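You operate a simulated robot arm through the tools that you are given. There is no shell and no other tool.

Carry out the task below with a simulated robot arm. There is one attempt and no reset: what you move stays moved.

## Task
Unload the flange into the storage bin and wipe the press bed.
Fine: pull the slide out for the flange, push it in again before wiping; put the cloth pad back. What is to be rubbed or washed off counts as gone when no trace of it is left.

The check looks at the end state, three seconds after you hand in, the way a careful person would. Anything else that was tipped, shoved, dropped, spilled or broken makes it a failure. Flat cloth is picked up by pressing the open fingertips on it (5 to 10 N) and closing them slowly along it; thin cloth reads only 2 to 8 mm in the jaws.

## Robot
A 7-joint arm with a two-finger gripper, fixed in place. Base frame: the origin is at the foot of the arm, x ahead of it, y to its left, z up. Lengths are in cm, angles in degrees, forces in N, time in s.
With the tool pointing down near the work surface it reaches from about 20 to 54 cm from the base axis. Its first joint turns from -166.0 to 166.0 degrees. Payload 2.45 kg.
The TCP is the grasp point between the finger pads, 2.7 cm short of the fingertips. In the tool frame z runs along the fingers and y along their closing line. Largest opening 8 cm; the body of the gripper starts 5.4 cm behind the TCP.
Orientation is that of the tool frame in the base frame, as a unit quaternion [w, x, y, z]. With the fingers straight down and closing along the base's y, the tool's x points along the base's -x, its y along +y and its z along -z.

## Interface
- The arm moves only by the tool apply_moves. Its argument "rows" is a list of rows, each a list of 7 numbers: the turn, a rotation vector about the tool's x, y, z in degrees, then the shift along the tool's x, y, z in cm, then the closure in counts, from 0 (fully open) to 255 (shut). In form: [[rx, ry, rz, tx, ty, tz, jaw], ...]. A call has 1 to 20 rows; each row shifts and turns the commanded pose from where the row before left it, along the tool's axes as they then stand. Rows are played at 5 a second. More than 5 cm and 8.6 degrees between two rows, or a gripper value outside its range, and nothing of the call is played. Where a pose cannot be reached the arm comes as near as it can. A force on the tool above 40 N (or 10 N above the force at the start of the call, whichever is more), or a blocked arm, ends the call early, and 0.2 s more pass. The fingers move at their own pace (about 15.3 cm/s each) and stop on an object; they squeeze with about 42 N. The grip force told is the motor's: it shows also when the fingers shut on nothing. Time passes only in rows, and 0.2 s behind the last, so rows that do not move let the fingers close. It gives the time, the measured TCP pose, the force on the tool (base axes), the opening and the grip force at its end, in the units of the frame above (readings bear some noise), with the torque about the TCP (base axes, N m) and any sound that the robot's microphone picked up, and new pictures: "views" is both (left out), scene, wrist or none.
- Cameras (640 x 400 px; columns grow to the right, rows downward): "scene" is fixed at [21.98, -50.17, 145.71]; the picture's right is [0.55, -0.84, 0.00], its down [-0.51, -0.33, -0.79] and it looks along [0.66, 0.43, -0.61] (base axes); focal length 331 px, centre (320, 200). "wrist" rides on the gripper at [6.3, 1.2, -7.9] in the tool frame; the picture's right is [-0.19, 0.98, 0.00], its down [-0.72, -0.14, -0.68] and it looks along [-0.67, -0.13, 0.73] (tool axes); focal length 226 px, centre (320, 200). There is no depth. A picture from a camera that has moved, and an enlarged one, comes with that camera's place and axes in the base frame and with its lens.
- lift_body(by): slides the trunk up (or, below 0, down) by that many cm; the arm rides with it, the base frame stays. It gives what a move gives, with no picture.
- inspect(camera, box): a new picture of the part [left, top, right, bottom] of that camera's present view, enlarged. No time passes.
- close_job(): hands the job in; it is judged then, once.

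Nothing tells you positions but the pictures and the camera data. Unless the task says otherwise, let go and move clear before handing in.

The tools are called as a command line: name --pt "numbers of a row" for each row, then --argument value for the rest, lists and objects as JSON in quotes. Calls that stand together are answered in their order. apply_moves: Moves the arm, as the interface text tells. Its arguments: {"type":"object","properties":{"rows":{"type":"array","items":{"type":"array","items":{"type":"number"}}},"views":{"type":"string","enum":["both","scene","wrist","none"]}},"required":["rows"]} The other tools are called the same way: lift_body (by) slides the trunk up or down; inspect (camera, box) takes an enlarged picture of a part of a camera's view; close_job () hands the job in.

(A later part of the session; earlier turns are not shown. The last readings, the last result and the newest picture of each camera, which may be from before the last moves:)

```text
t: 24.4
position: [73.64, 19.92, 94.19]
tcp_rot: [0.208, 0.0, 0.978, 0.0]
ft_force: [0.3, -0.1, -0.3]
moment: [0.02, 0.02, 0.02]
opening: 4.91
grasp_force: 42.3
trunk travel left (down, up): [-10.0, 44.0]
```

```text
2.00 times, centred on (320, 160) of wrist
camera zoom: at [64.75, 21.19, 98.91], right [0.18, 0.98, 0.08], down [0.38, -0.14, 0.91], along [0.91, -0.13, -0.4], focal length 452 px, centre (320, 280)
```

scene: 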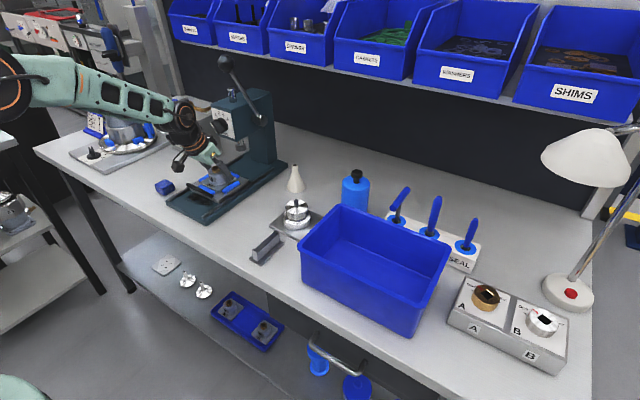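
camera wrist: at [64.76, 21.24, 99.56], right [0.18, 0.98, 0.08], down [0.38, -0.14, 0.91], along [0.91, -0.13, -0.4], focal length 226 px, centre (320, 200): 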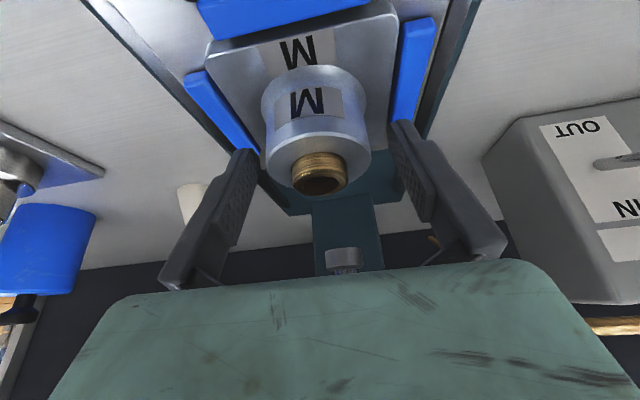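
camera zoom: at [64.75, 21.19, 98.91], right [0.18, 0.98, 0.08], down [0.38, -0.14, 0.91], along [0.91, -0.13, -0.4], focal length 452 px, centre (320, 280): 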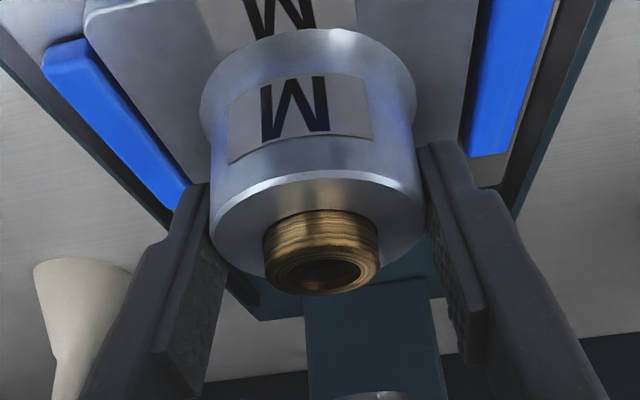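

The hub is gripped (4.91 cm). I'll lift slowly by 2 cm and check.

apply_moves --pt "0 0 0 -0.2 0 -0.46 255" --pt "0 0 0 -0.2 0 -0.46 255" --pt "0 0 0 -0.2 0 -0.46 255" --pt "0 0 0 -0.2 0 -0.46 255" --pt "0 0 0 0 0 0 255" --views "none"

inspect --camera "scene" --box '[200, 130, 280, 200]'

inspect --camera "wrist" --box '[200, 0, 440, 260]'

```text
t: 25.6
position: [73.64, 19.88, 96.29]
tcp_rot: [0.208, -0.001, 0.978, 0.0]
ft_force: [1.0, -0.2, -3.5]
moment: [0.02, 0.06, 0.02]
opening: 4.91
grasp_force: 41.8
trunk travel left (down, up): [-10.0, 44.0]
```

```text
5.71 times, centred on (240, 165) of scene
camera zoom: at [21.98, -50.17, 145.71], right [0.55, -0.84, 0.0], down [-0.51, -0.33, -0.79], along [0.66, 0.43, -0.61], focal length 1893 px, centre (777, 400)
```

zoom: 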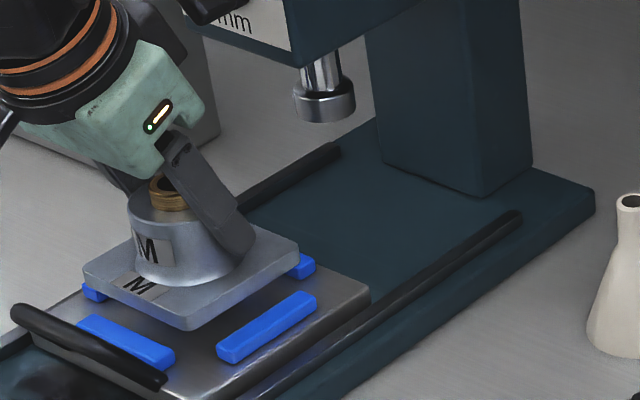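

```text
1.54 times, centred on (320, 130) of wrist
camera zoom: at [64.74, 21.18, 100.9], right [0.18, 0.98, 0.08], down [0.38, -0.14, 0.91], along [0.91, -0.13, -0.4], focal length 348 px, centre (320, 308)
```

zoom: 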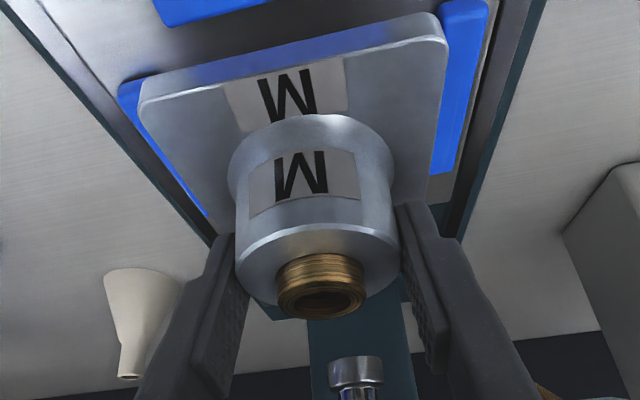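

The flange is held (about 3.5 N). I'll raise and retract it, then swing toward the bin to locate it.

apply_moves --pt "0 0 0 0.43 0 -2.1 255" --pt "0 0 0 0.43 0 -2.1 255" --pt "0 0 0 0.43 0 -2.1 255" --pt "0 0 0 0.43 0 -2.1 255" --pt "0 0 0 0.43 0 -2.1 255" --pt "0 0 0 0.43 0 -2.1 255" --pt "0 0 0 0.43 0 -2.1 255" --pt "0 0 0 0.43 0 -2.1 255" --pt "0 0 0 0 -3 0 255" --pt "0 0 0 0 -3 0 255" --pt "0 0 0 0 -3 0 255" --pt "0 0 0 0 -3 0 255" --pt "0 0 0 0 -3 0 255" --pt "0 0 0 0 -3 0 255" --pt "0 0 0 0 -3 0 255" --pt "0 0 0 0 0 0 255"

```text
t: 28.9
position: [63.65, -1.38, 110.18]
tcp_rot: [0.208, 0.001, 0.978, 0.0]
ft_force: [0.7, -0.3, -4.1]
moment: [0.02, 0.01, 0.02]
opening: 4.93
grasp_force: 42.2
trunk travel left (down, up): [-10.0, 44.0]
camera wrist: at [54.67, 0.03, 114.86], right [0.18, 0.98, 0.08], down [0.38, -0.14, 0.91], along [0.91, -0.13, -0.4], focal length 226 px, centre (320, 200)
```

scene: 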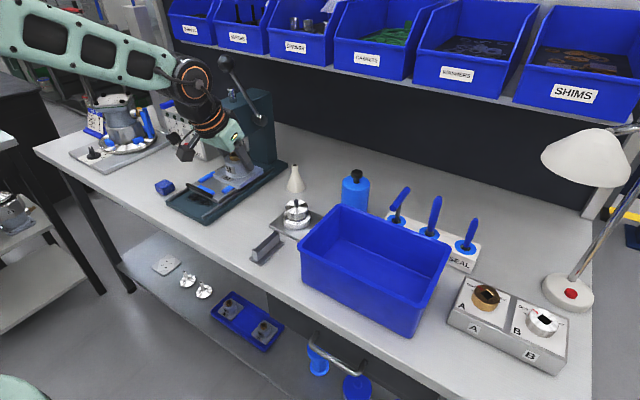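
wrist: 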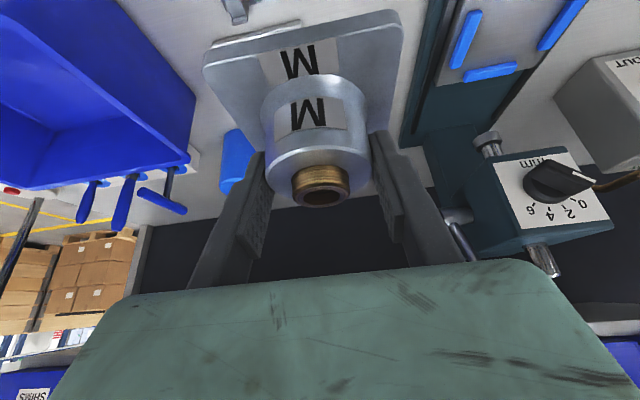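

The flange hangs level. I'll enlarge the bin in both views to locate it.

inspect --camera "wrist" --box '[0, 0, 240, 240]'

inspect --camera "scene" --box '[280, 180, 480, 350]'

```text
1.67 times, centred on (120, 120) of wrist
camera zoom: at [54.67, 0.03, 114.86], right [0.18, 0.98, 0.08], down [0.38, -0.14, 0.91], along [0.91, -0.13, -0.4], focal length 377 px, centre (653, 333)
```

zoom: 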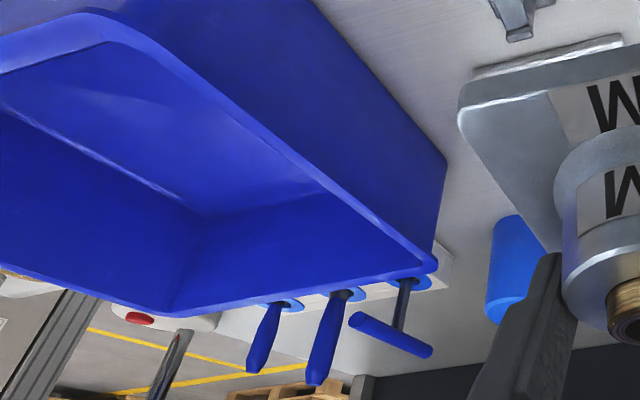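

```text
2.35 times, centred on (380, 265) of scene
camera zoom: at [21.98, -50.17, 145.71], right [0.55, -0.84, 0.0], down [-0.51, -0.33, -0.79], along [0.66, 0.43, -0.61], focal length 780 px, centre (179, 47)
```

zoom: 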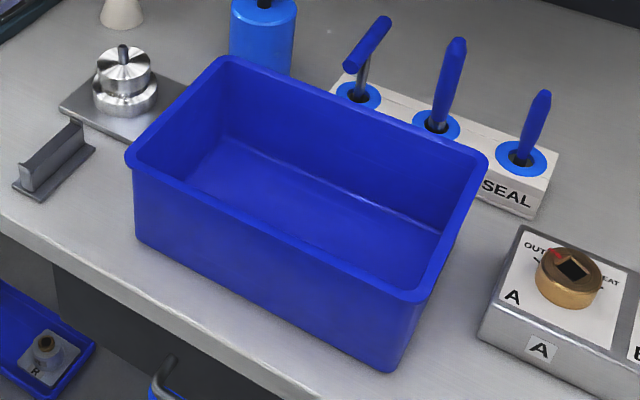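

The bin rim spans about x 60–76.7 and y −46 to −20.4, at z≈96. I'll turn the held flange 90° about the vertical so the camera stays over the bin's long side.

apply_moves --pt "3.34 0 7.49 0 0 0 255" --pt "3.34 0 7.49 0 0 0 255" --pt "3.34 0 7.49 0 0 0 255" --pt "3.34 0 7.49 0 0 0 255" --pt "3.34 0 7.49 0 0 0 255" --pt "3.34 0 7.49 0 0 0 255" --pt "3.34 0 7.49 0 0 0 255" --pt "3.34 0 7.49 0 0 0 255" --pt "3.34 0 7.49 0 0 0 255" --pt "3.34 0 7.49 0 0 0 255" --pt "3.34 0 7.49 0 0 0 255" --pt "0 0 0 0 0 0 255"

```text
t: 31.6
position: [63.67, -1.18, 110.2]
tcp_rot: [0.146, 0.694, 0.689, -0.148]
ft_force: [0.4, 0.4, -3.7]
moment: [-0.03, -0.02, 0.02]
opening: 4.93
grasp_force: 42.0
trunk travel left (down, up): [-10.0, 44.0]
camera wrist: at [65.07, 7.96, 114.86], right [0.98, -0.18, 0.08], down [-0.14, -0.38, 0.92], along [-0.14, -0.91, -0.4], focal length 226 px, centre (320, 200)
```

scene: 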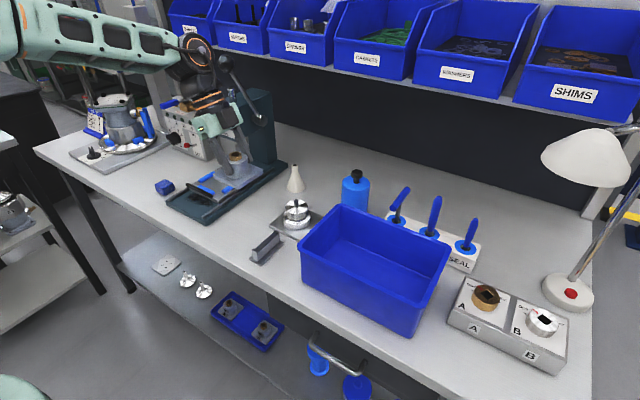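
wrist: 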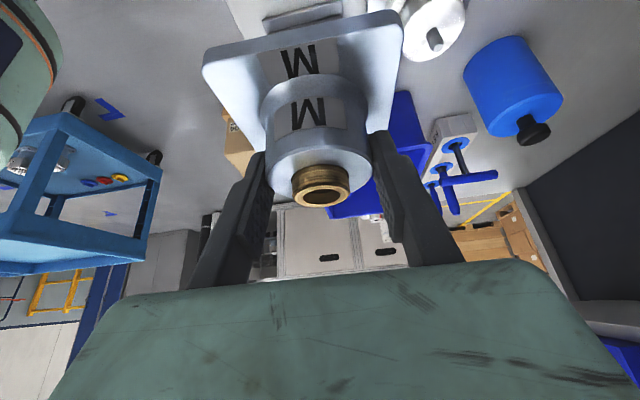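

The turn worked. I'll translate over the bin to about (68.4, −35) at the same height.

apply_moves --pt "0 0 0 -3.09 0.475 1.38 255" --pt "0 0 0 -3.09 0.475 1.38 255" --pt "0 0 0 -3.09 0.475 1.38 255" --pt "0 0 0 -3.09 0.475 1.38 255" --pt "0 0 0 -3.09 0.475 1.38 255" --pt "0 0 0 -3.09 0.475 1.38 255" --pt "0 0 0 -3.09 0.475 1.38 255" --pt "0 0 0 -3.09 0.475 1.38 255" --pt "0 0 0 -3.09 0.475 1.38 255" --pt "0 0 0 -3.09 0.475 1.38 255" --pt "0 0 0 0 0 0 255"

inspect --camera "scene" --box '[260, 120, 480, 340]'

```text
t: 34.0
position: [68.5, -34.81, 110.03]
tcp_rot: [0.146, 0.692, 0.691, -0.148]
ft_force: [0.0, -0.4, -4.8]
moment: [0.03, 0.04, 0.0]
opening: 4.9
grasp_force: 41.7
trunk travel left (down, up): [-10.0, 44.0]
camera wrist: at [69.84, -25.87, 114.62], right [0.98, -0.18, 0.08], down [-0.14, -0.38, 0.91], along [-0.14, -0.91, -0.4], focal length 226 px, centre (320, 200)
```

scene: 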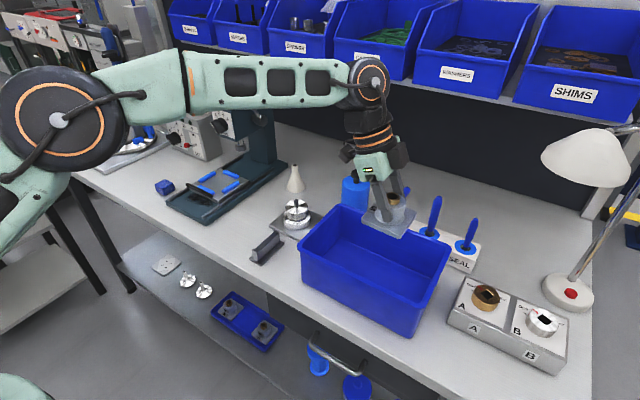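
wrist: 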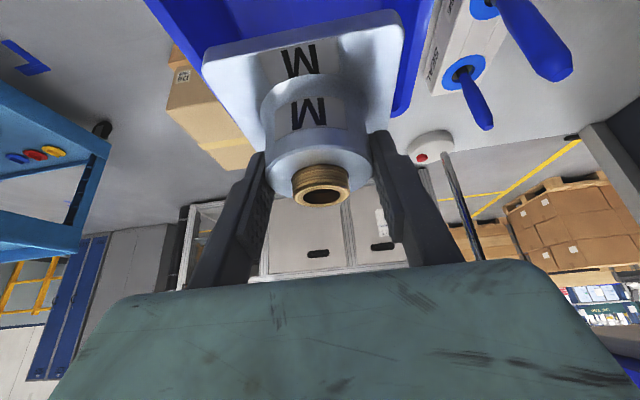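

```text
1.82 times, centred on (370, 230) of scene
camera zoom: at [21.98, -50.17, 145.71], right [0.55, -0.84, 0.0], down [-0.51, -0.33, -0.79], along [0.66, 0.43, -0.61], focal length 602 px, centre (229, 146)
```

zoom: 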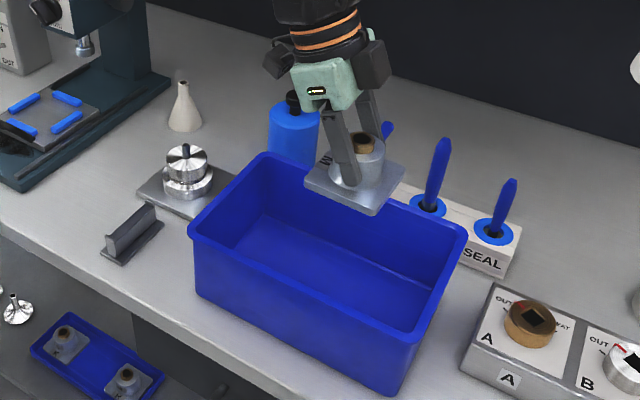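

The flange is over the middle of the bin. I'll descend to just above the floor.

apply_moves --pt "0 0 0 0.814 0 1.826 255" --pt "0 0 0 0.814 0 1.826 255" --pt "0 0 0 0.814 0 1.826 255" --pt "0 0 0 0.814 0 1.826 255" --pt "0 0 0 0.814 0 1.826 255" --pt "0 0 0 0.814 0 1.826 255" --pt "0 0 0 0.814 0 1.826 255" --pt "0 0 0 0.814 0 1.826 255" --pt "0 0 0 0 0 0 255"

inspect --camera "scene" --box '[280, 150, 480, 340]'

```text
t: 36.0
position: [68.31, -35.03, 94.13]
tcp_rot: [0.147, 0.693, 0.69, -0.148]
ft_force: [0.0, -0.5, -4.1]
moment: [0.01, 0.01, 0.03]
opening: 4.92
grasp_force: 42.3
trunk travel left (down, up): [-10.0, 44.0]
camera wrist: at [69.72, -25.95, 98.74], right [0.98, -0.18, 0.08], down [-0.14, -0.38, 0.91], along [-0.14, -0.91, -0.4], focal length 226 px, centre (320, 200)
```

scene: 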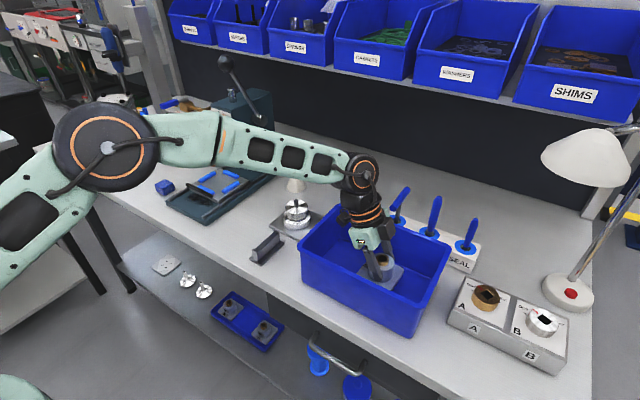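
wrist: 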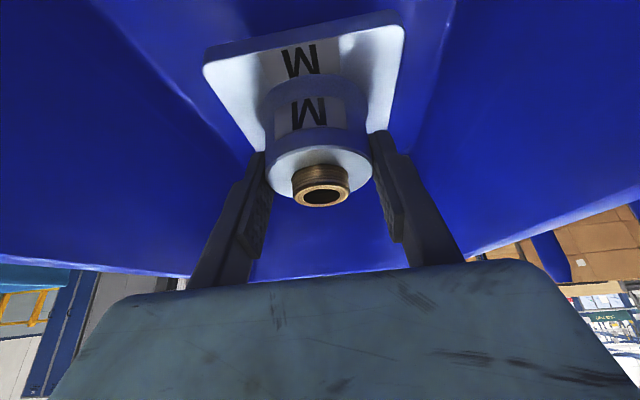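

```text
2.11 times, centred on (380, 245) of scene
camera zoom: at [21.98, -50.17, 145.71], right [0.55, -0.84, 0.0], down [-0.51, -0.33, -0.79], along [0.66, 0.43, -0.61], focal length 698 px, centre (194, 105)
```

zoom: 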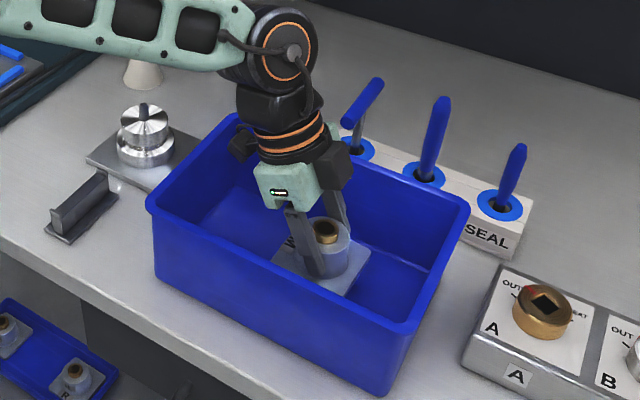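

All clear inside the bin. I'll lower slowly until the floor is felt.

apply_moves --pt "0 0 0 0.163 0 0.365 255" --pt "0 0 0 0.163 0 0.365 255" --pt "0 0 0 0.163 0 0.365 255" --pt "0 0 0 0.163 0 0.365 255" --pt "0 0 0 0 0 0 255" --views "none"

```text
t: 37.1
position: [68.23, -35.14, 92.44]
tcp_rot: [0.146, 0.693, 0.69, -0.147]
ft_force: [0.3, 0.4, -4.9]
moment: [0.02, 0.03, 0.0]
opening: 4.94
grasp_force: 41.9
trunk travel left (down, up): [-10.0, 44.0]
```

There is no contact yet, so I'll continue in small steps.

apply_moves --pt "0 0 0 0.122 0 0.274 255" --pt "0 0 0 0.122 0 0.274 255" --pt "0 0 0 0 0 0 255" --views "none"

inspect --camera "scene" --box '[330, 200, 430, 300]'

```text
t: 38.0
position: [68.31, -35.06, 91.88]
tcp_rot: [0.146, 0.693, 0.691, -0.148]
ft_force: [-1.5, -0.7, -2.9]
moment: [-0.02, 0.01, -0.01]
opening: 4.95
grasp_force: 41.8
trunk travel left (down, up): [-10.0, 44.0]
```

```text
4.00 times, centred on (380, 250) of scene
camera zoom: at [21.98, -50.17, 145.71], right [0.55, -0.84, 0.0], down [-0.51, -0.33, -0.79], along [0.66, 0.43, -0.61], focal length 1325 px, centre (80, 0)
```

zoom: 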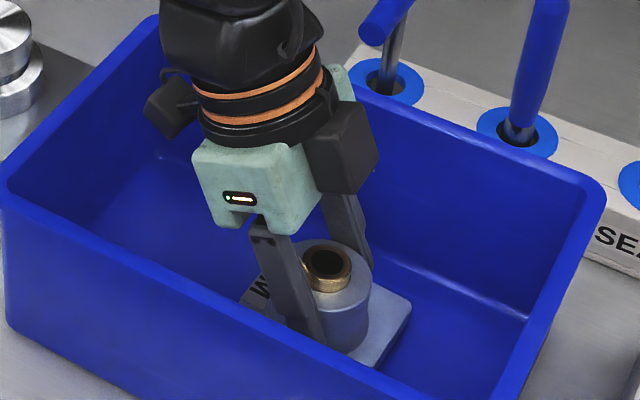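

apply_moves --pt "0 0 0 0.122 0 0.274 255" --pt "0 0 0 0.122 0 0.274 255" --pt "0 0 0 0 0 0 255" --views "none"

```text
t: 38.8
position: [68.33, -35.14, 91.4]
tcp_rot: [0.147, 0.692, 0.691, -0.148]
ft_force: [0.0, -0.2, -3.9]
moment: [0.01, 0.01, 0.02]
opening: 4.94
grasp_force: 42.4
trunk travel left (down, up): [-10.0, 44.0]
```

Still hanging free. I'll lower another 0.6–0.9 cm carefully.

apply_moves --pt "0 0 0 0.122 0 0.274 255" --pt "0 0 0 0.122 0 0.274 255" --pt "0 0 0 0 0 0 255" --views "none"

apply_moves --pt "0 0 0 0.081 0 0.183 255" --pt "0 0 0 0 0 0 255" --views "wrist"

```text
t: 39.5
position: [68.31, -35.07, 91.17]
tcp_rot: [0.15, 0.693, 0.69, -0.147]
ft_force: [1.9, -0.4, 26.1]
moment: [-1.17, 0.46, 0.26]
opening: 4.93
grasp_force: 42.0
trunk travel left (down, up): [-10.0, 44.0]
```

```text
t: 40.0
position: [68.45, -35.24, 91.17]
tcp_rot: [0.154, 0.693, 0.689, -0.147]
ft_force: [2.1, -2.4, 11.6]
moment: [0.56, 0.48, 0.03]
opening: 4.91
grasp_force: 41.6
trunk travel left (down, up): [-10.0, 44.0]
stopped in row 2: the force on the tool passed its limit at 41 N (the readings are from after the stop); the commanded pose is now the measured one
camera wrist: at [69.74, -26.1, 95.87], right [0.98, -0.18, 0.09], down [-0.15, -0.37, 0.92], along [-0.13, -0.91, -0.39], focal length 226 px, centre (320, 200)
```

wrist: 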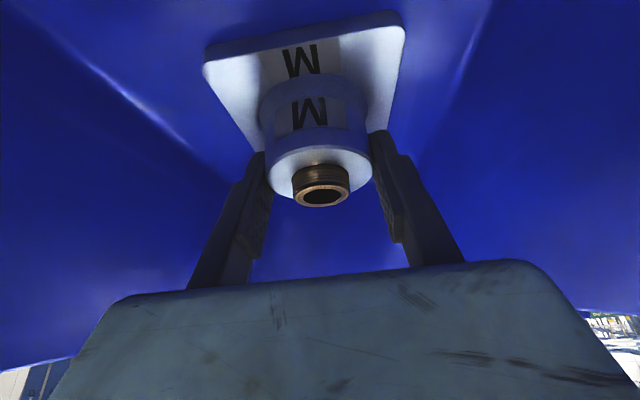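

The flange touched the floor at about z=91.2. I'll release it and rise straight up.

apply_moves --pt "0 0 0 0 0 0 90" --pt "0 0 0 0 0 0 60" --pt "0 0 0 0 0 0 25" --pt "0 0 0 0 0 0 25" --pt "0 0 0 -0.4 0 -0.9 25" --pt "0 0 0 -0.8 0 -1.83 25" --pt "0 0 0 -0.8 0 -1.83 25" --pt "0 0 0 -0.8 0 -1.83 25" --pt "0 0 0 -0.8 0 -1.83 25" --pt "0 0 0 -0.8 0 -1.83 25" --pt "0 0 0 -0.8 0 -1.83 25" --pt "0 0 0 -0.8 0 -1.83 25" --pt "0 0 0 -0.8 0 -1.83 25" --pt "0 0 0 -0.8 0 -1.83 25"

inspect --camera "scene" --box '[280, 170, 480, 340]'

```text
t: 43.0
position: [68.34, -34.96, 110.01]
tcp_rot: [0.151, 0.693, 0.69, -0.148]
ft_force: [-0.5, 0.4, 0.5]
moment: [0.03, -0.01, 0.0]
opening: 7.24
grasp_force: 0.2
trunk travel left (down, up): [-10.0, 44.0]
camera wrist: at [69.59, -25.93, 114.63], right [0.98, -0.18, 0.08], down [-0.15, -0.37, 0.92], along [-0.13, -0.91, -0.39], focal length 226 px, centre (320, 200)
```

scene: 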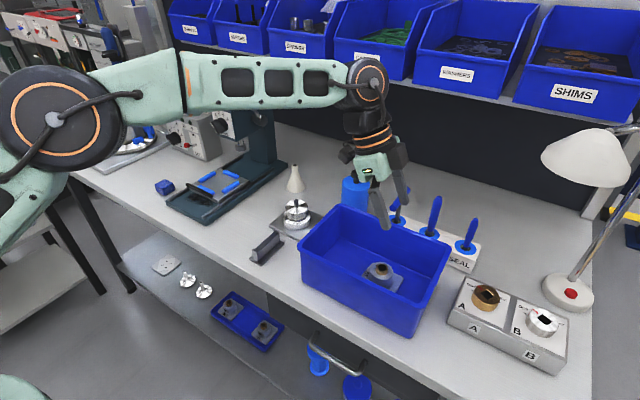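
wrist: 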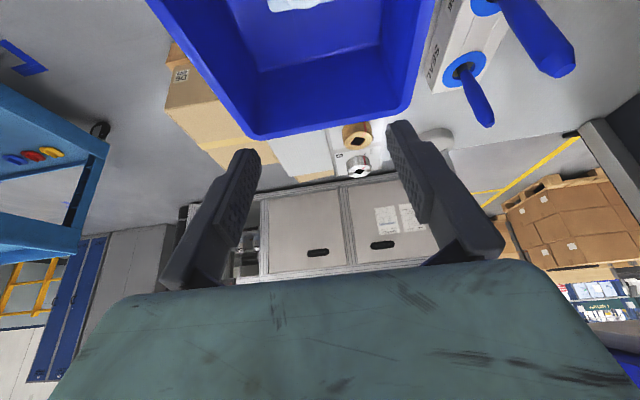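

```text
2.35 times, centred on (380, 255) of scene
camera zoom: at [21.98, -50.17, 145.71], right [0.55, -0.84, 0.0], down [-0.51, -0.33, -0.79], along [0.66, 0.43, -0.61], focal length 780 px, centre (179, 71)
```

zoom: 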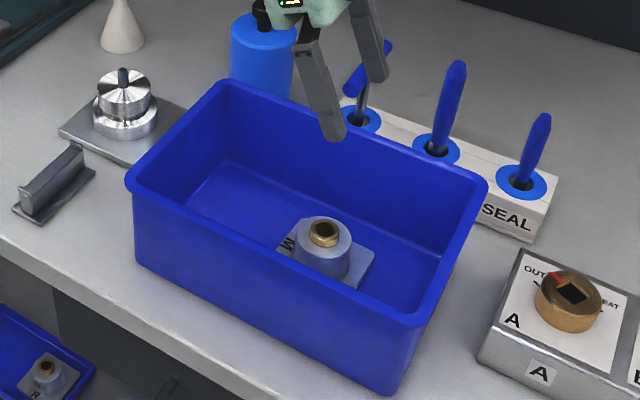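

The flange stands upright in the bin. I'll go back to the slide handle, first moving across at the same height and levelling the tool.

apply_moves --pt "0 0 0 3.13 -0.71 -1.4 178" --pt "0 0 0 3.13 -0.71 -1.4 178" --pt "0 0 0 3.13 -0.71 -1.4 178" --pt "0 0 0 3.13 -0.71 -1.4 178" --pt "0 0 0 3.13 -0.71 -1.4 178" --pt "0 0 0 3.13 -0.71 -1.4 178" --pt "0 0 0 3.13 -0.71 -1.4 178" --pt "0 0 0 3.13 -0.71 -1.4 178" --pt "0 0 0 3.13 -0.71 -1.4 178" --pt "0 0 0 3.13 -0.71 -1.4 178" --pt "0 0 0 3.13 -0.71 -1.4 178" --pt "0 0 0 3.13 -0.71 -1.4 178" --pt "0 0 0 3.13 -0.71 -1.4 178" --pt "0 0 0 3.13 -0.71 -1.4 178" --pt "0 0 0 3.13 -0.71 -1.4 178" --pt "0 0 0 3.13 -0.71 -1.4 178" --pt "0 8.2 0 0 0 0 178" --pt "0 8.2 0 0 0 0 178" --pt "0 8.2 0 0 0 0 178" --pt "0 0 0 0 0 0 178" --views "scene"

apply_moves --pt "-8 0 0 0 0 0 178" --pt "-8 0 0 0 0 0 178" --pt "-8 0 0 0 0 0 178" --pt "-8 0 0 0 0 0 178" --pt "-8 0 0 0 0 0 178" --pt "0 0 0 0 0 0 178"

```text
t: 47.2
position: [57.18, 19.98, 109.77]
tcp_rot: [-0.001, 0.708, 0.707, 0.004]
ft_force: [-0.9, 0.3, 0.0]
moment: [0.01, 0.0, 0.02]
opening: 2.42
grasp_force: 0.1
trunk travel left (down, up): [-10.0, 44.0]
```

scene: 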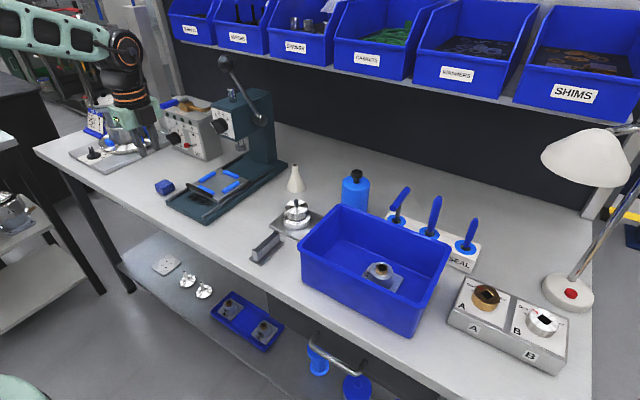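

```text
t: 48.6
position: [57.16, 20.08, 109.77]
tcp_rot: [0.243, 0.665, 0.662, 0.246]
ft_force: [-0.3, -0.1, 0.5]
moment: [-0.05, 0.0, 0.0]
opening: 2.41
grasp_force: 0.0
trunk travel left (down, up): [-10.0, 44.0]
camera wrist: at [52.98, 26.32, 116.63], right [0.75, -0.2, 0.63], down [-0.55, -0.72, 0.42], along [0.37, -0.67, -0.65], focal length 226 px, centre (320, 200)
```

scene: 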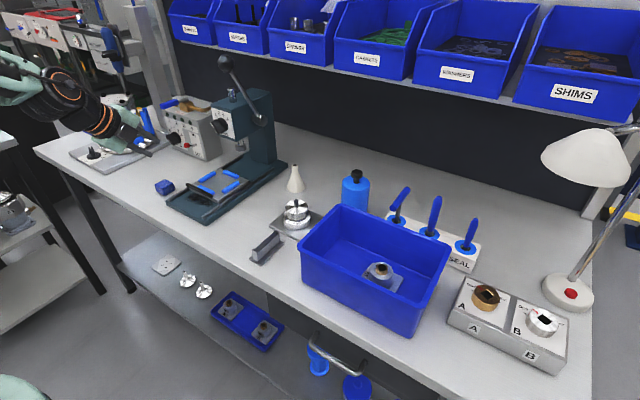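
wrist: 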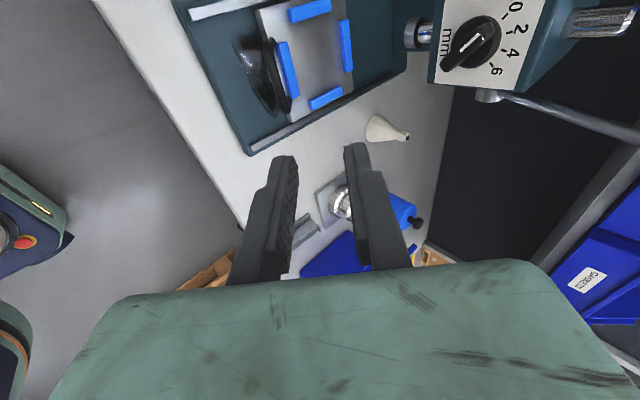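

I'll approach the handle along the same line as before.

apply_moves --pt "0 0 0 0 -1.14 2.96 178" --pt "0 0 0 0 -1.14 2.96 178" --pt "0 0 0 0 -1.14 2.96 178" --pt "0 0 0 0 -1.14 2.96 178" --pt "0 0 0 0 0 2 178" --pt "0 0 0 0 0 2 178" --pt "0 0 0 0 0 0 178" --views "none"

inspect --camera "wrist" --box '[220, 70, 420, 260]'

inspect --camera "scene" --box '[180, 145, 250, 215]'

```text
t: 50.2
position: [63.84, 19.99, 94.58]
tcp_rot: [0.243, 0.666, 0.662, 0.245]
ft_force: [0.5, -0.3, -1.0]
moment: [0.03, 0.03, 0.0]
opening: 2.45
grasp_force: 0.1
trunk travel left (down, up): [-10.0, 44.0]
```

```text
2.11 times, centred on (320, 165) of wrist
camera zoom: at [59.82, 26.41, 101.56], right [0.75, -0.2, 0.63], down [-0.55, -0.72, 0.42], along [0.37, -0.67, -0.65], focal length 476 px, centre (320, 274)
```

zoom: 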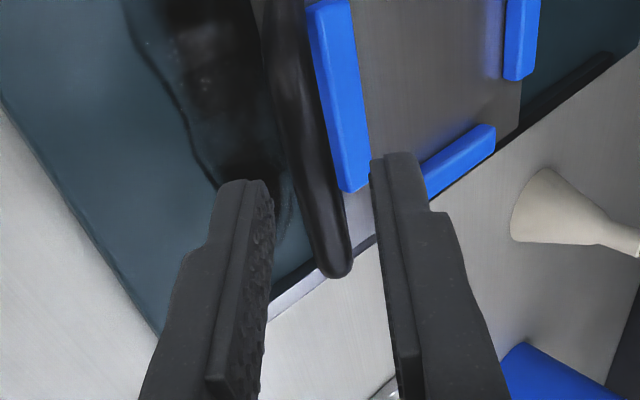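

```text
5.71 times, centred on (215, 180) of scene
camera zoom: at [21.98, -50.17, 145.71], right [0.55, -0.84, 0.0], down [-0.51, -0.33, -0.79], along [0.66, 0.43, -0.61], focal length 1893 px, centre (920, 314)
```

zoom: 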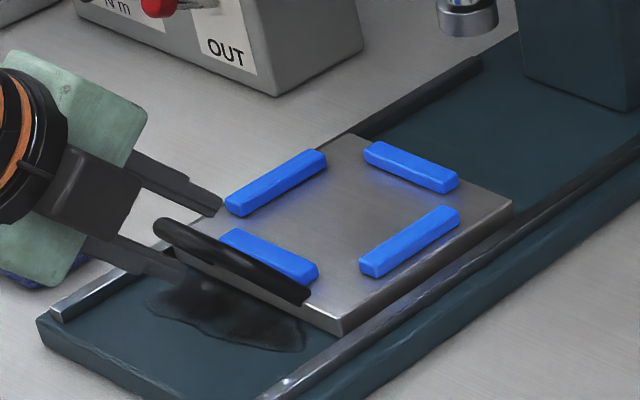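

Same alignment as before. I'll advance and grip.

apply_moves --pt "0 0 0 0 0.05 1 178" --pt "0 0 0 0 0.04 1 178" --pt "0 0 0 0 0 1.1 178" --pt "0 0 0 0 0 0 178" --pt "0 0 0 0 0 0 200" --pt "0 0 0 0 0 0 215" --pt "0 0 0 0 0 0 235" --pt "0 0 0 0 0 0 255" --pt "0 0 0 0 0 0 255" --views "wrist"

```text
t: 52.2
position: [65.98, 20.0, 92.18]
tcp_rot: [0.241, 0.666, 0.663, 0.244]
ft_force: [-1.0, -1.0, -14.4]
moment: [0.01, -0.04, 0.09]
opening: 1.09
grasp_force: 37.9
trunk travel left (down, up): [-10.0, 44.0]
camera wrist: at [61.89, 26.41, 99.16], right [0.75, -0.2, 0.63], down [-0.55, -0.72, 0.43], along [0.37, -0.67, -0.65], focal length 226 px, centre (320, 200)
```

wrist: 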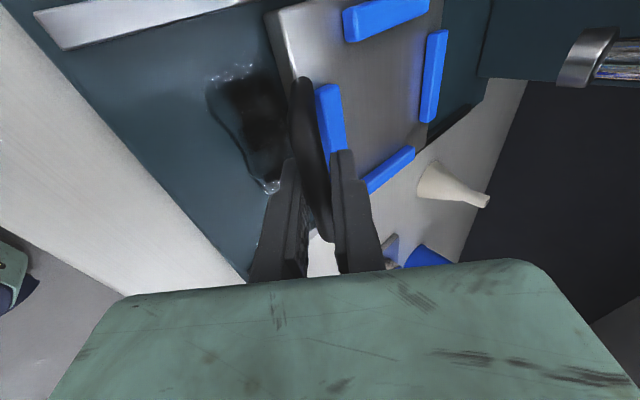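

Gripped. I'll push the slide in along +x by about 10.4 cm.

apply_moves --pt "0 0 0 0 0.536 0.45 255" --pt "0 0 0 0 0.536 0.45 255" --pt "0 0 0 0 0.536 0.45 255" --pt "0 0 0 0 0.536 0.45 255" --pt "0 0 0 0 0.536 0.45 255" --pt "0 0 0 0 0.536 0.45 255" --pt "0 0 0 0 0.536 0.45 255" --pt "0 0 0 0 0.536 0.45 255" --pt "0 0 0 0 0.536 0.45 255" --pt "0 0 0 0 0.536 0.45 255" --pt "0 0 0 0 0.536 0.45 255" --pt "0 0 0 0 0.536 0.45 255" --pt "0 0 0 0 0.536 0.45 255" --pt "0 0 0 0 0.536 0.45 255" --pt "0 0 0 0 0.46 0.386 255" --pt "0 0 0 0 0 0 255"

inspect --camera "scene" --box '[200, 120, 290, 200]'

```text
t: 55.6
position: [76.46, 20.07, 92.2]
tcp_rot: [0.241, 0.666, 0.663, 0.244]
ft_force: [-2.1, -0.4, -27.8]
moment: [0.0, -0.12, 0.11]
opening: 1.07
grasp_force: 37.7
trunk travel left (down, up): [-10.0, 44.0]
camera wrist: at [72.42, 26.41, 99.17], right [0.75, -0.2, 0.63], down [-0.55, -0.72, 0.43], along [0.37, -0.67, -0.65], focal length 226 px, centre (320, 200)
```

scene: 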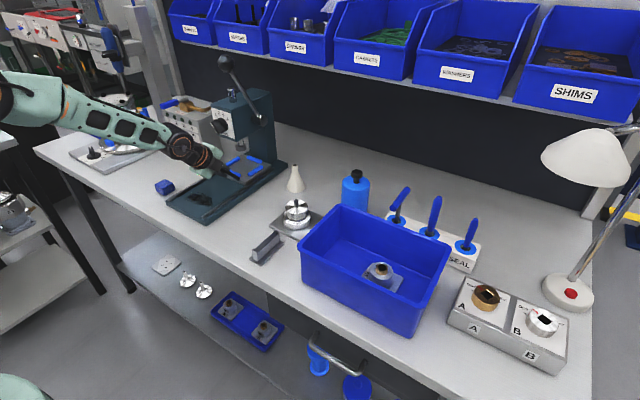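
wrist: 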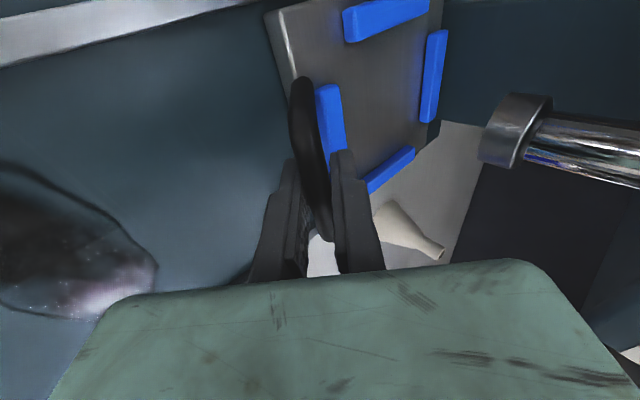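

```text
5.00 times, centred on (245, 160) of scene
camera zoom: at [21.98, -50.17, 145.71], right [0.55, -0.84, 0.0], down [-0.51, -0.33, -0.79], along [0.66, 0.43, -0.61], focal length 1657 px, centre (695, 400)
```

zoom: 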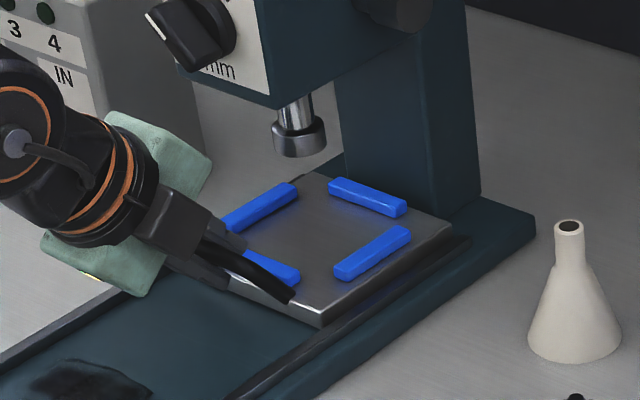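

The plate corner is back at its original pixels. I'll nudge 0.3 cm to see whether it is against its stop.

apply_moves --pt "0 0 0 0 0.115 0.096 255" --pt "0 0 0 0 0.115 0.096 255" --pt "0 0 0 0 0 0 255" --views "none"

```text
t: 56.4
position: [76.53, 20.0, 92.22]
tcp_rot: [0.241, 0.666, 0.662, 0.244]
ft_force: [-25.7, -2.4, -24.0]
moment: [0.01, -0.22, 0.14]
opening: 1.08
grasp_force: 37.9
trunk travel left (down, up): [-10.0, 44.0]
```

The slide is against its stop (−26 N). I'll release, withdraw, and look at the cloth pad.

apply_moves --pt "0 0 0 0 0 0 178" --pt "0 0 0 0 0 0 178" --pt "0 0 0 0 -0.1 -1 178" --pt "0 0 0 0 0 -2 178" --pt "0 0 0 0 0 -3 178" --pt "0 0 0 0 0 -4 178" --pt "0 0 0 0 0 -4 178" --pt "0 0 0 0 0 -4 178" --pt "0 0 0 0 0 0 178"

inspect --camera "scene" --box '[140, 150, 240, 230]'

inspect --camera "scene" --box '[200, 120, 290, 200]'

```text
t: 58.4
position: [64.76, 20.03, 106.22]
tcp_rot: [0.242, 0.665, 0.662, 0.245]
ft_force: [0.5, 0.7, 0.8]
moment: [0.01, -0.01, 0.03]
opening: 2.4
grasp_force: 0.0
trunk travel left (down, up): [-10.0, 44.0]
camera wrist: at [60.7, 26.38, 113.15], right [0.75, -0.2, 0.63], down [-0.55, -0.72, 0.42], along [0.37, -0.67, -0.65], focal length 226 px, centre (320, 200)
```

scene: 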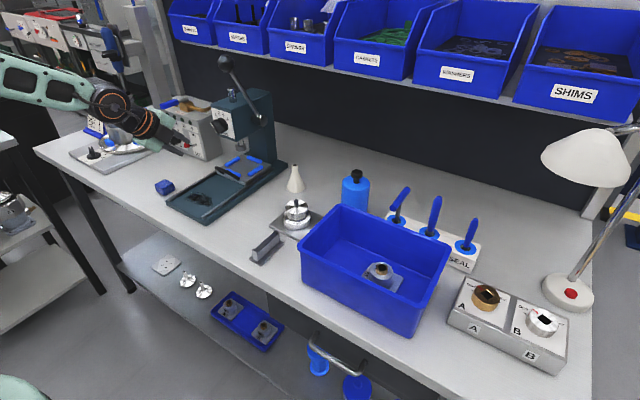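
wrist: 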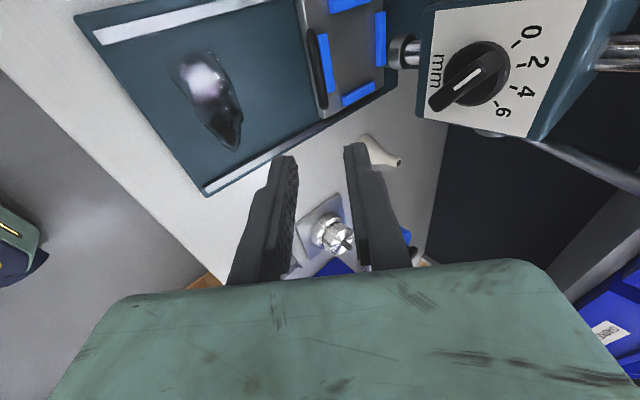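

```text
5.00 times, centred on (190, 190) of scene
camera zoom: at [21.98, -50.17, 145.71], right [0.55, -0.84, 0.0], down [-0.51, -0.33, -0.79], along [0.66, 0.43, -0.61], focal length 1657 px, centre (970, 250)
```

zoom: 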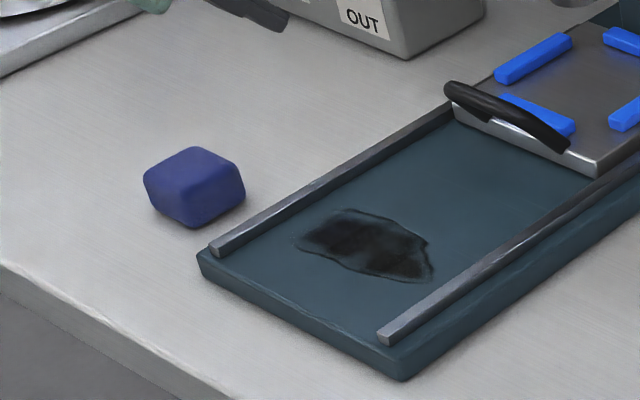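

```text
5.00 times, centred on (245, 160) of scene
camera zoom: at [21.98, -50.17, 145.71], right [0.55, -0.84, 0.0], down [-0.51, -0.33, -0.79], along [0.66, 0.43, -0.61], focal length 1657 px, centre (695, 400)
```

zoom: 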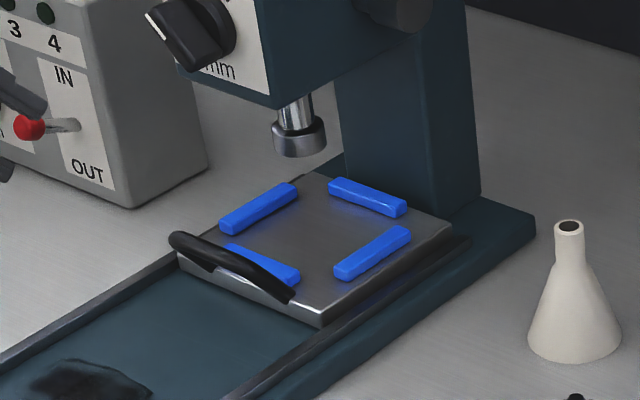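

The slide is back exactly where it was and the stain is exposed. Now I'll turn the gripper to close along y and move over the pad for a close look.

apply_moves --pt "0 0 -8.2 0 0 0 60" --pt "0 0 -8.2 0 0 0 60" --pt "0 0 -8.2 0 0 0 60" --pt "0 0 -8.2 0 0 0 60" --pt "0 0 -8.2 0 0 0 60" --pt "0 0 -8.2 0 0 0 60" --pt "0 0 -8.2 0 0 0 60" --pt "0 0 -8.2 0 0 0 60" --pt "0 0 -8.2 0 0 0 60" --pt "0 0 -8.2 0 0 0 60" --pt "0 0 -8 0 0 0 60" --pt "0 8 0 0 0 0 60" --pt "0 8 0 0 0 0 60" --pt "0 0 0 1.9 3.63 0 60" --pt "0 0 0 1.9 3.63 0 60" --pt "0 0 0 1.9 3.63 0 60" --pt "0 0 0 1.9 3.63 0 60" --pt "0 0 0 0 0 0 60"

inspect --camera "wrist" --box '[240, 0, 440, 160]'

```text
t: 62.2
position: [58.0, 34.44, 103.05]
tcp_rot: [0.211, 0.001, 0.978, 0.002]
ft_force: [0.1, 0.7, -0.5]
moment: [-0.01, -0.02, 0.01]
opening: 6.13
grasp_force: 0.1
trunk travel left (down, up): [-10.0, 44.0]
camera wrist: at [49.06, 35.77, 107.63], right [0.18, 0.98, 0.08], down [0.37, -0.15, 0.92], along [0.91, -0.13, -0.39], focal length 226 px, centre (320, 200)
```

scene: 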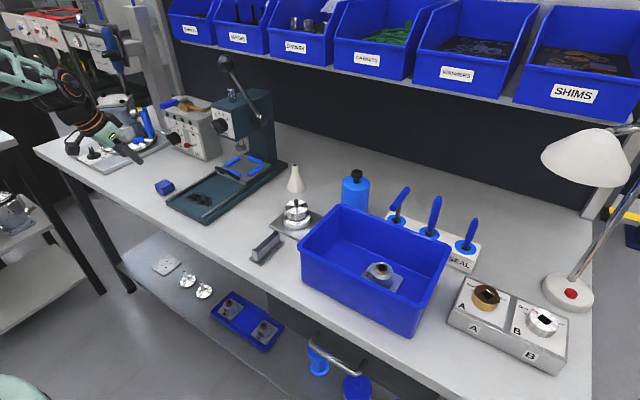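
wrist: 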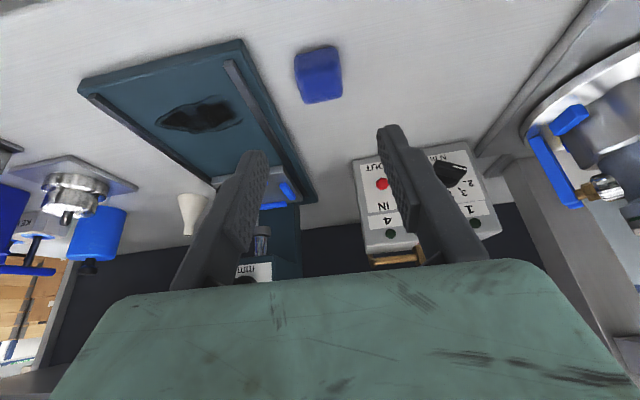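

```text
2.50 times, centred on (340, 80) of wrist
camera zoom: at [49.06, 35.77, 107.63], right [0.18, 0.98, 0.08], down [0.37, -0.15, 0.92], along [0.91, -0.13, -0.39], focal length 565 px, centre (270, 500)
```

zoom: 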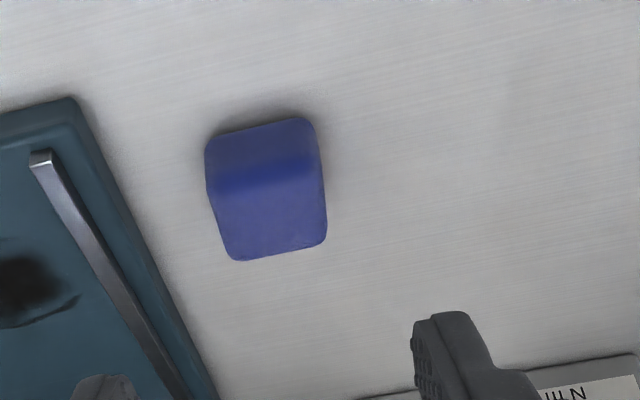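

The pad is about 4.4 × 3.8 × 2.8 cm, centred near (65.6, 34.65). I'll move above it.

apply_moves --pt "0 0 0 -0.715 0.05 2.51 60" --pt "0 0 0 -0.715 0.05 2.51 60" --pt "0 0 0 -0.715 0.05 2.51 60" --pt "0 0 0 -0.715 0.05 2.51 60" --pt "0 0 0 0 0 0 60"

inspect --camera "wrist" --box '[200, 40, 440, 240]'

inspect --camera "scene" --box '[130, 140, 210, 210]'

```text
t: 63.4
position: [64.83, 34.92, 95.0]
tcp_rot: [0.211, 0.002, 0.977, 0.003]
ft_force: [-0.4, 0.5, -0.9]
moment: [-0.01, 0.02, 0.0]
opening: 6.09
grasp_force: 0.2
trunk travel left (down, up): [-10.0, 44.0]
camera wrist: at [55.92, 36.1, 99.68], right [0.18, 0.98, 0.09], down [0.37, -0.15, 0.92], along [0.91, -0.13, -0.39], focal length 226 px, centre (320, 200)
```

scene: 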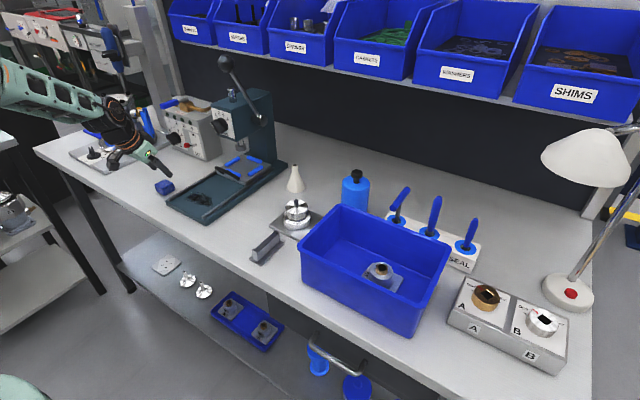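
wrist: 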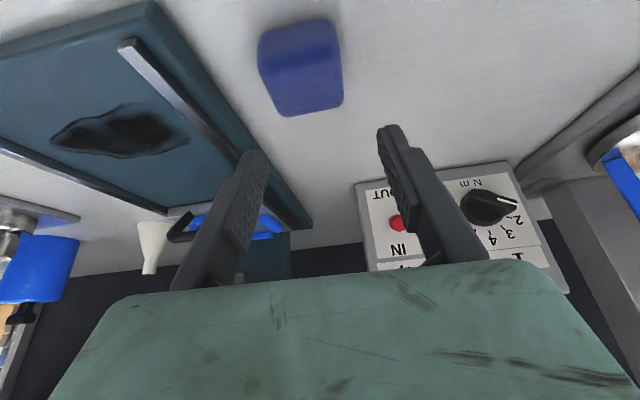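

```text
2.00 times, centred on (320, 140) of wrist
camera zoom: at [55.92, 36.1, 99.68], right [0.18, 0.98, 0.09], down [0.37, -0.15, 0.92], along [0.91, -0.13, -0.39], focal length 452 px, centre (320, 320)
```

zoom: 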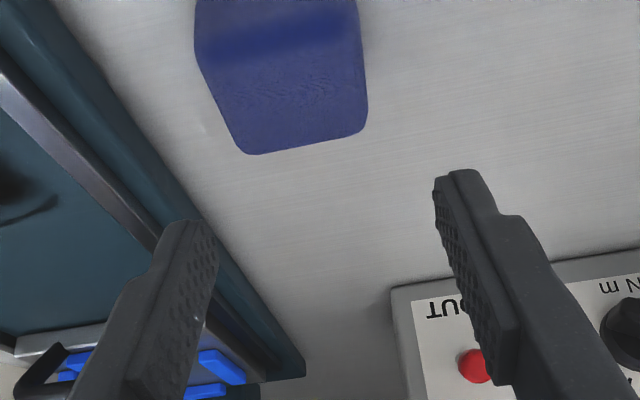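

```text
5.71 times, centred on (170, 175) of scene
camera zoom: at [21.98, -50.17, 145.71], right [0.55, -0.84, 0.0], down [-0.51, -0.33, -0.79], along [0.66, 0.43, -0.61], focal length 1893 px, centre (1177, 343)
```

zoom: 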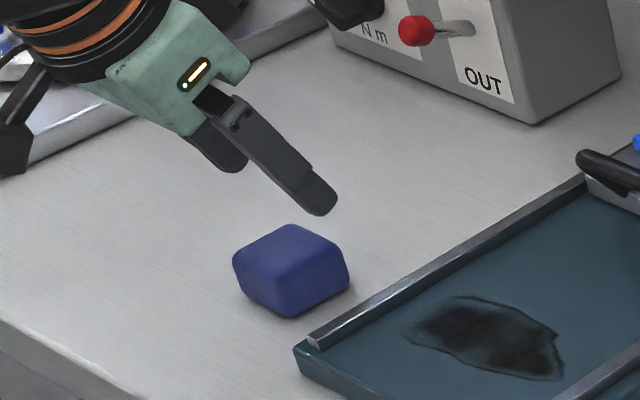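

The pad centre is refined to (65.9, 34.5). I'll descend with the fingers either side of it.

apply_moves --pt "0 0 0 0.458 -0.084 1.11 60" --pt "0 0 0 0.458 -0.084 1.11 60" --pt "0 0 0 0.458 -0.084 1.11 60" --pt "0 0 0 0.458 -0.084 1.11 60" --pt "0 0 0 0 0 0 60" --views "none"

inspect --camera "wrist" --box '[200, 40, 440, 240]'

inspect --camera "scene" --box '[130, 140, 210, 210]'

```text
t: 64.6
position: [64.98, 34.49, 90.39]
tcp_rot: [0.211, 0.002, 0.978, 0.002]
ft_force: [-0.2, 0.2, 1.0]
moment: [0.01, -0.02, 0.0]
opening: 6.11
grasp_force: 0.1
trunk travel left (down, up): [-10.0, 44.0]
```

```text
2.00 times, centred on (320, 140) of wrist
camera zoom: at [56.0, 35.7, 94.95], right [0.18, 0.98, 0.09], down [0.37, -0.15, 0.92], along [0.91, -0.13, -0.39], focal length 452 px, centre (320, 320)
```

zoom: 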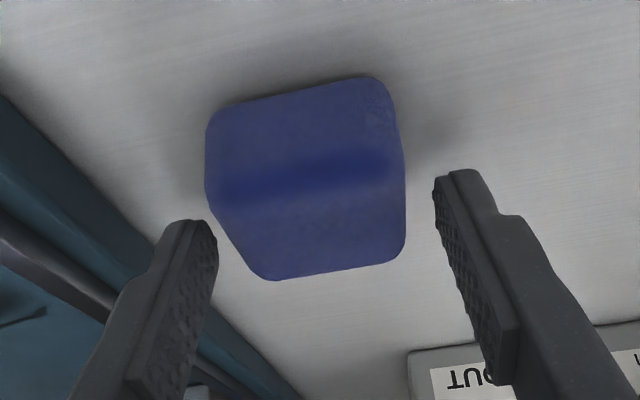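

```text
5.71 times, centred on (170, 175) of scene
camera zoom: at [21.98, -50.17, 145.71], right [0.55, -0.84, 0.0], down [-0.51, -0.33, -0.79], along [0.66, 0.43, -0.61], focal length 1893 px, centre (1177, 343)
```

zoom: 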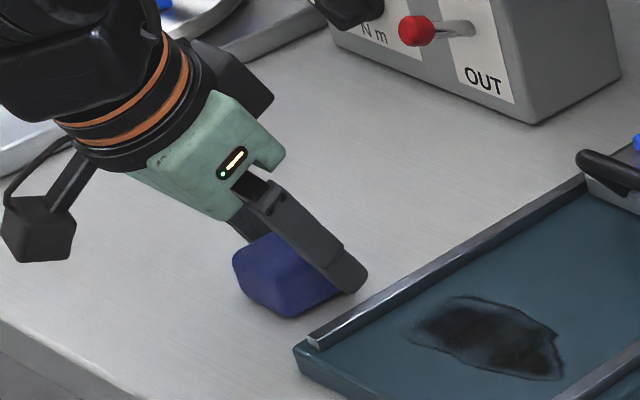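

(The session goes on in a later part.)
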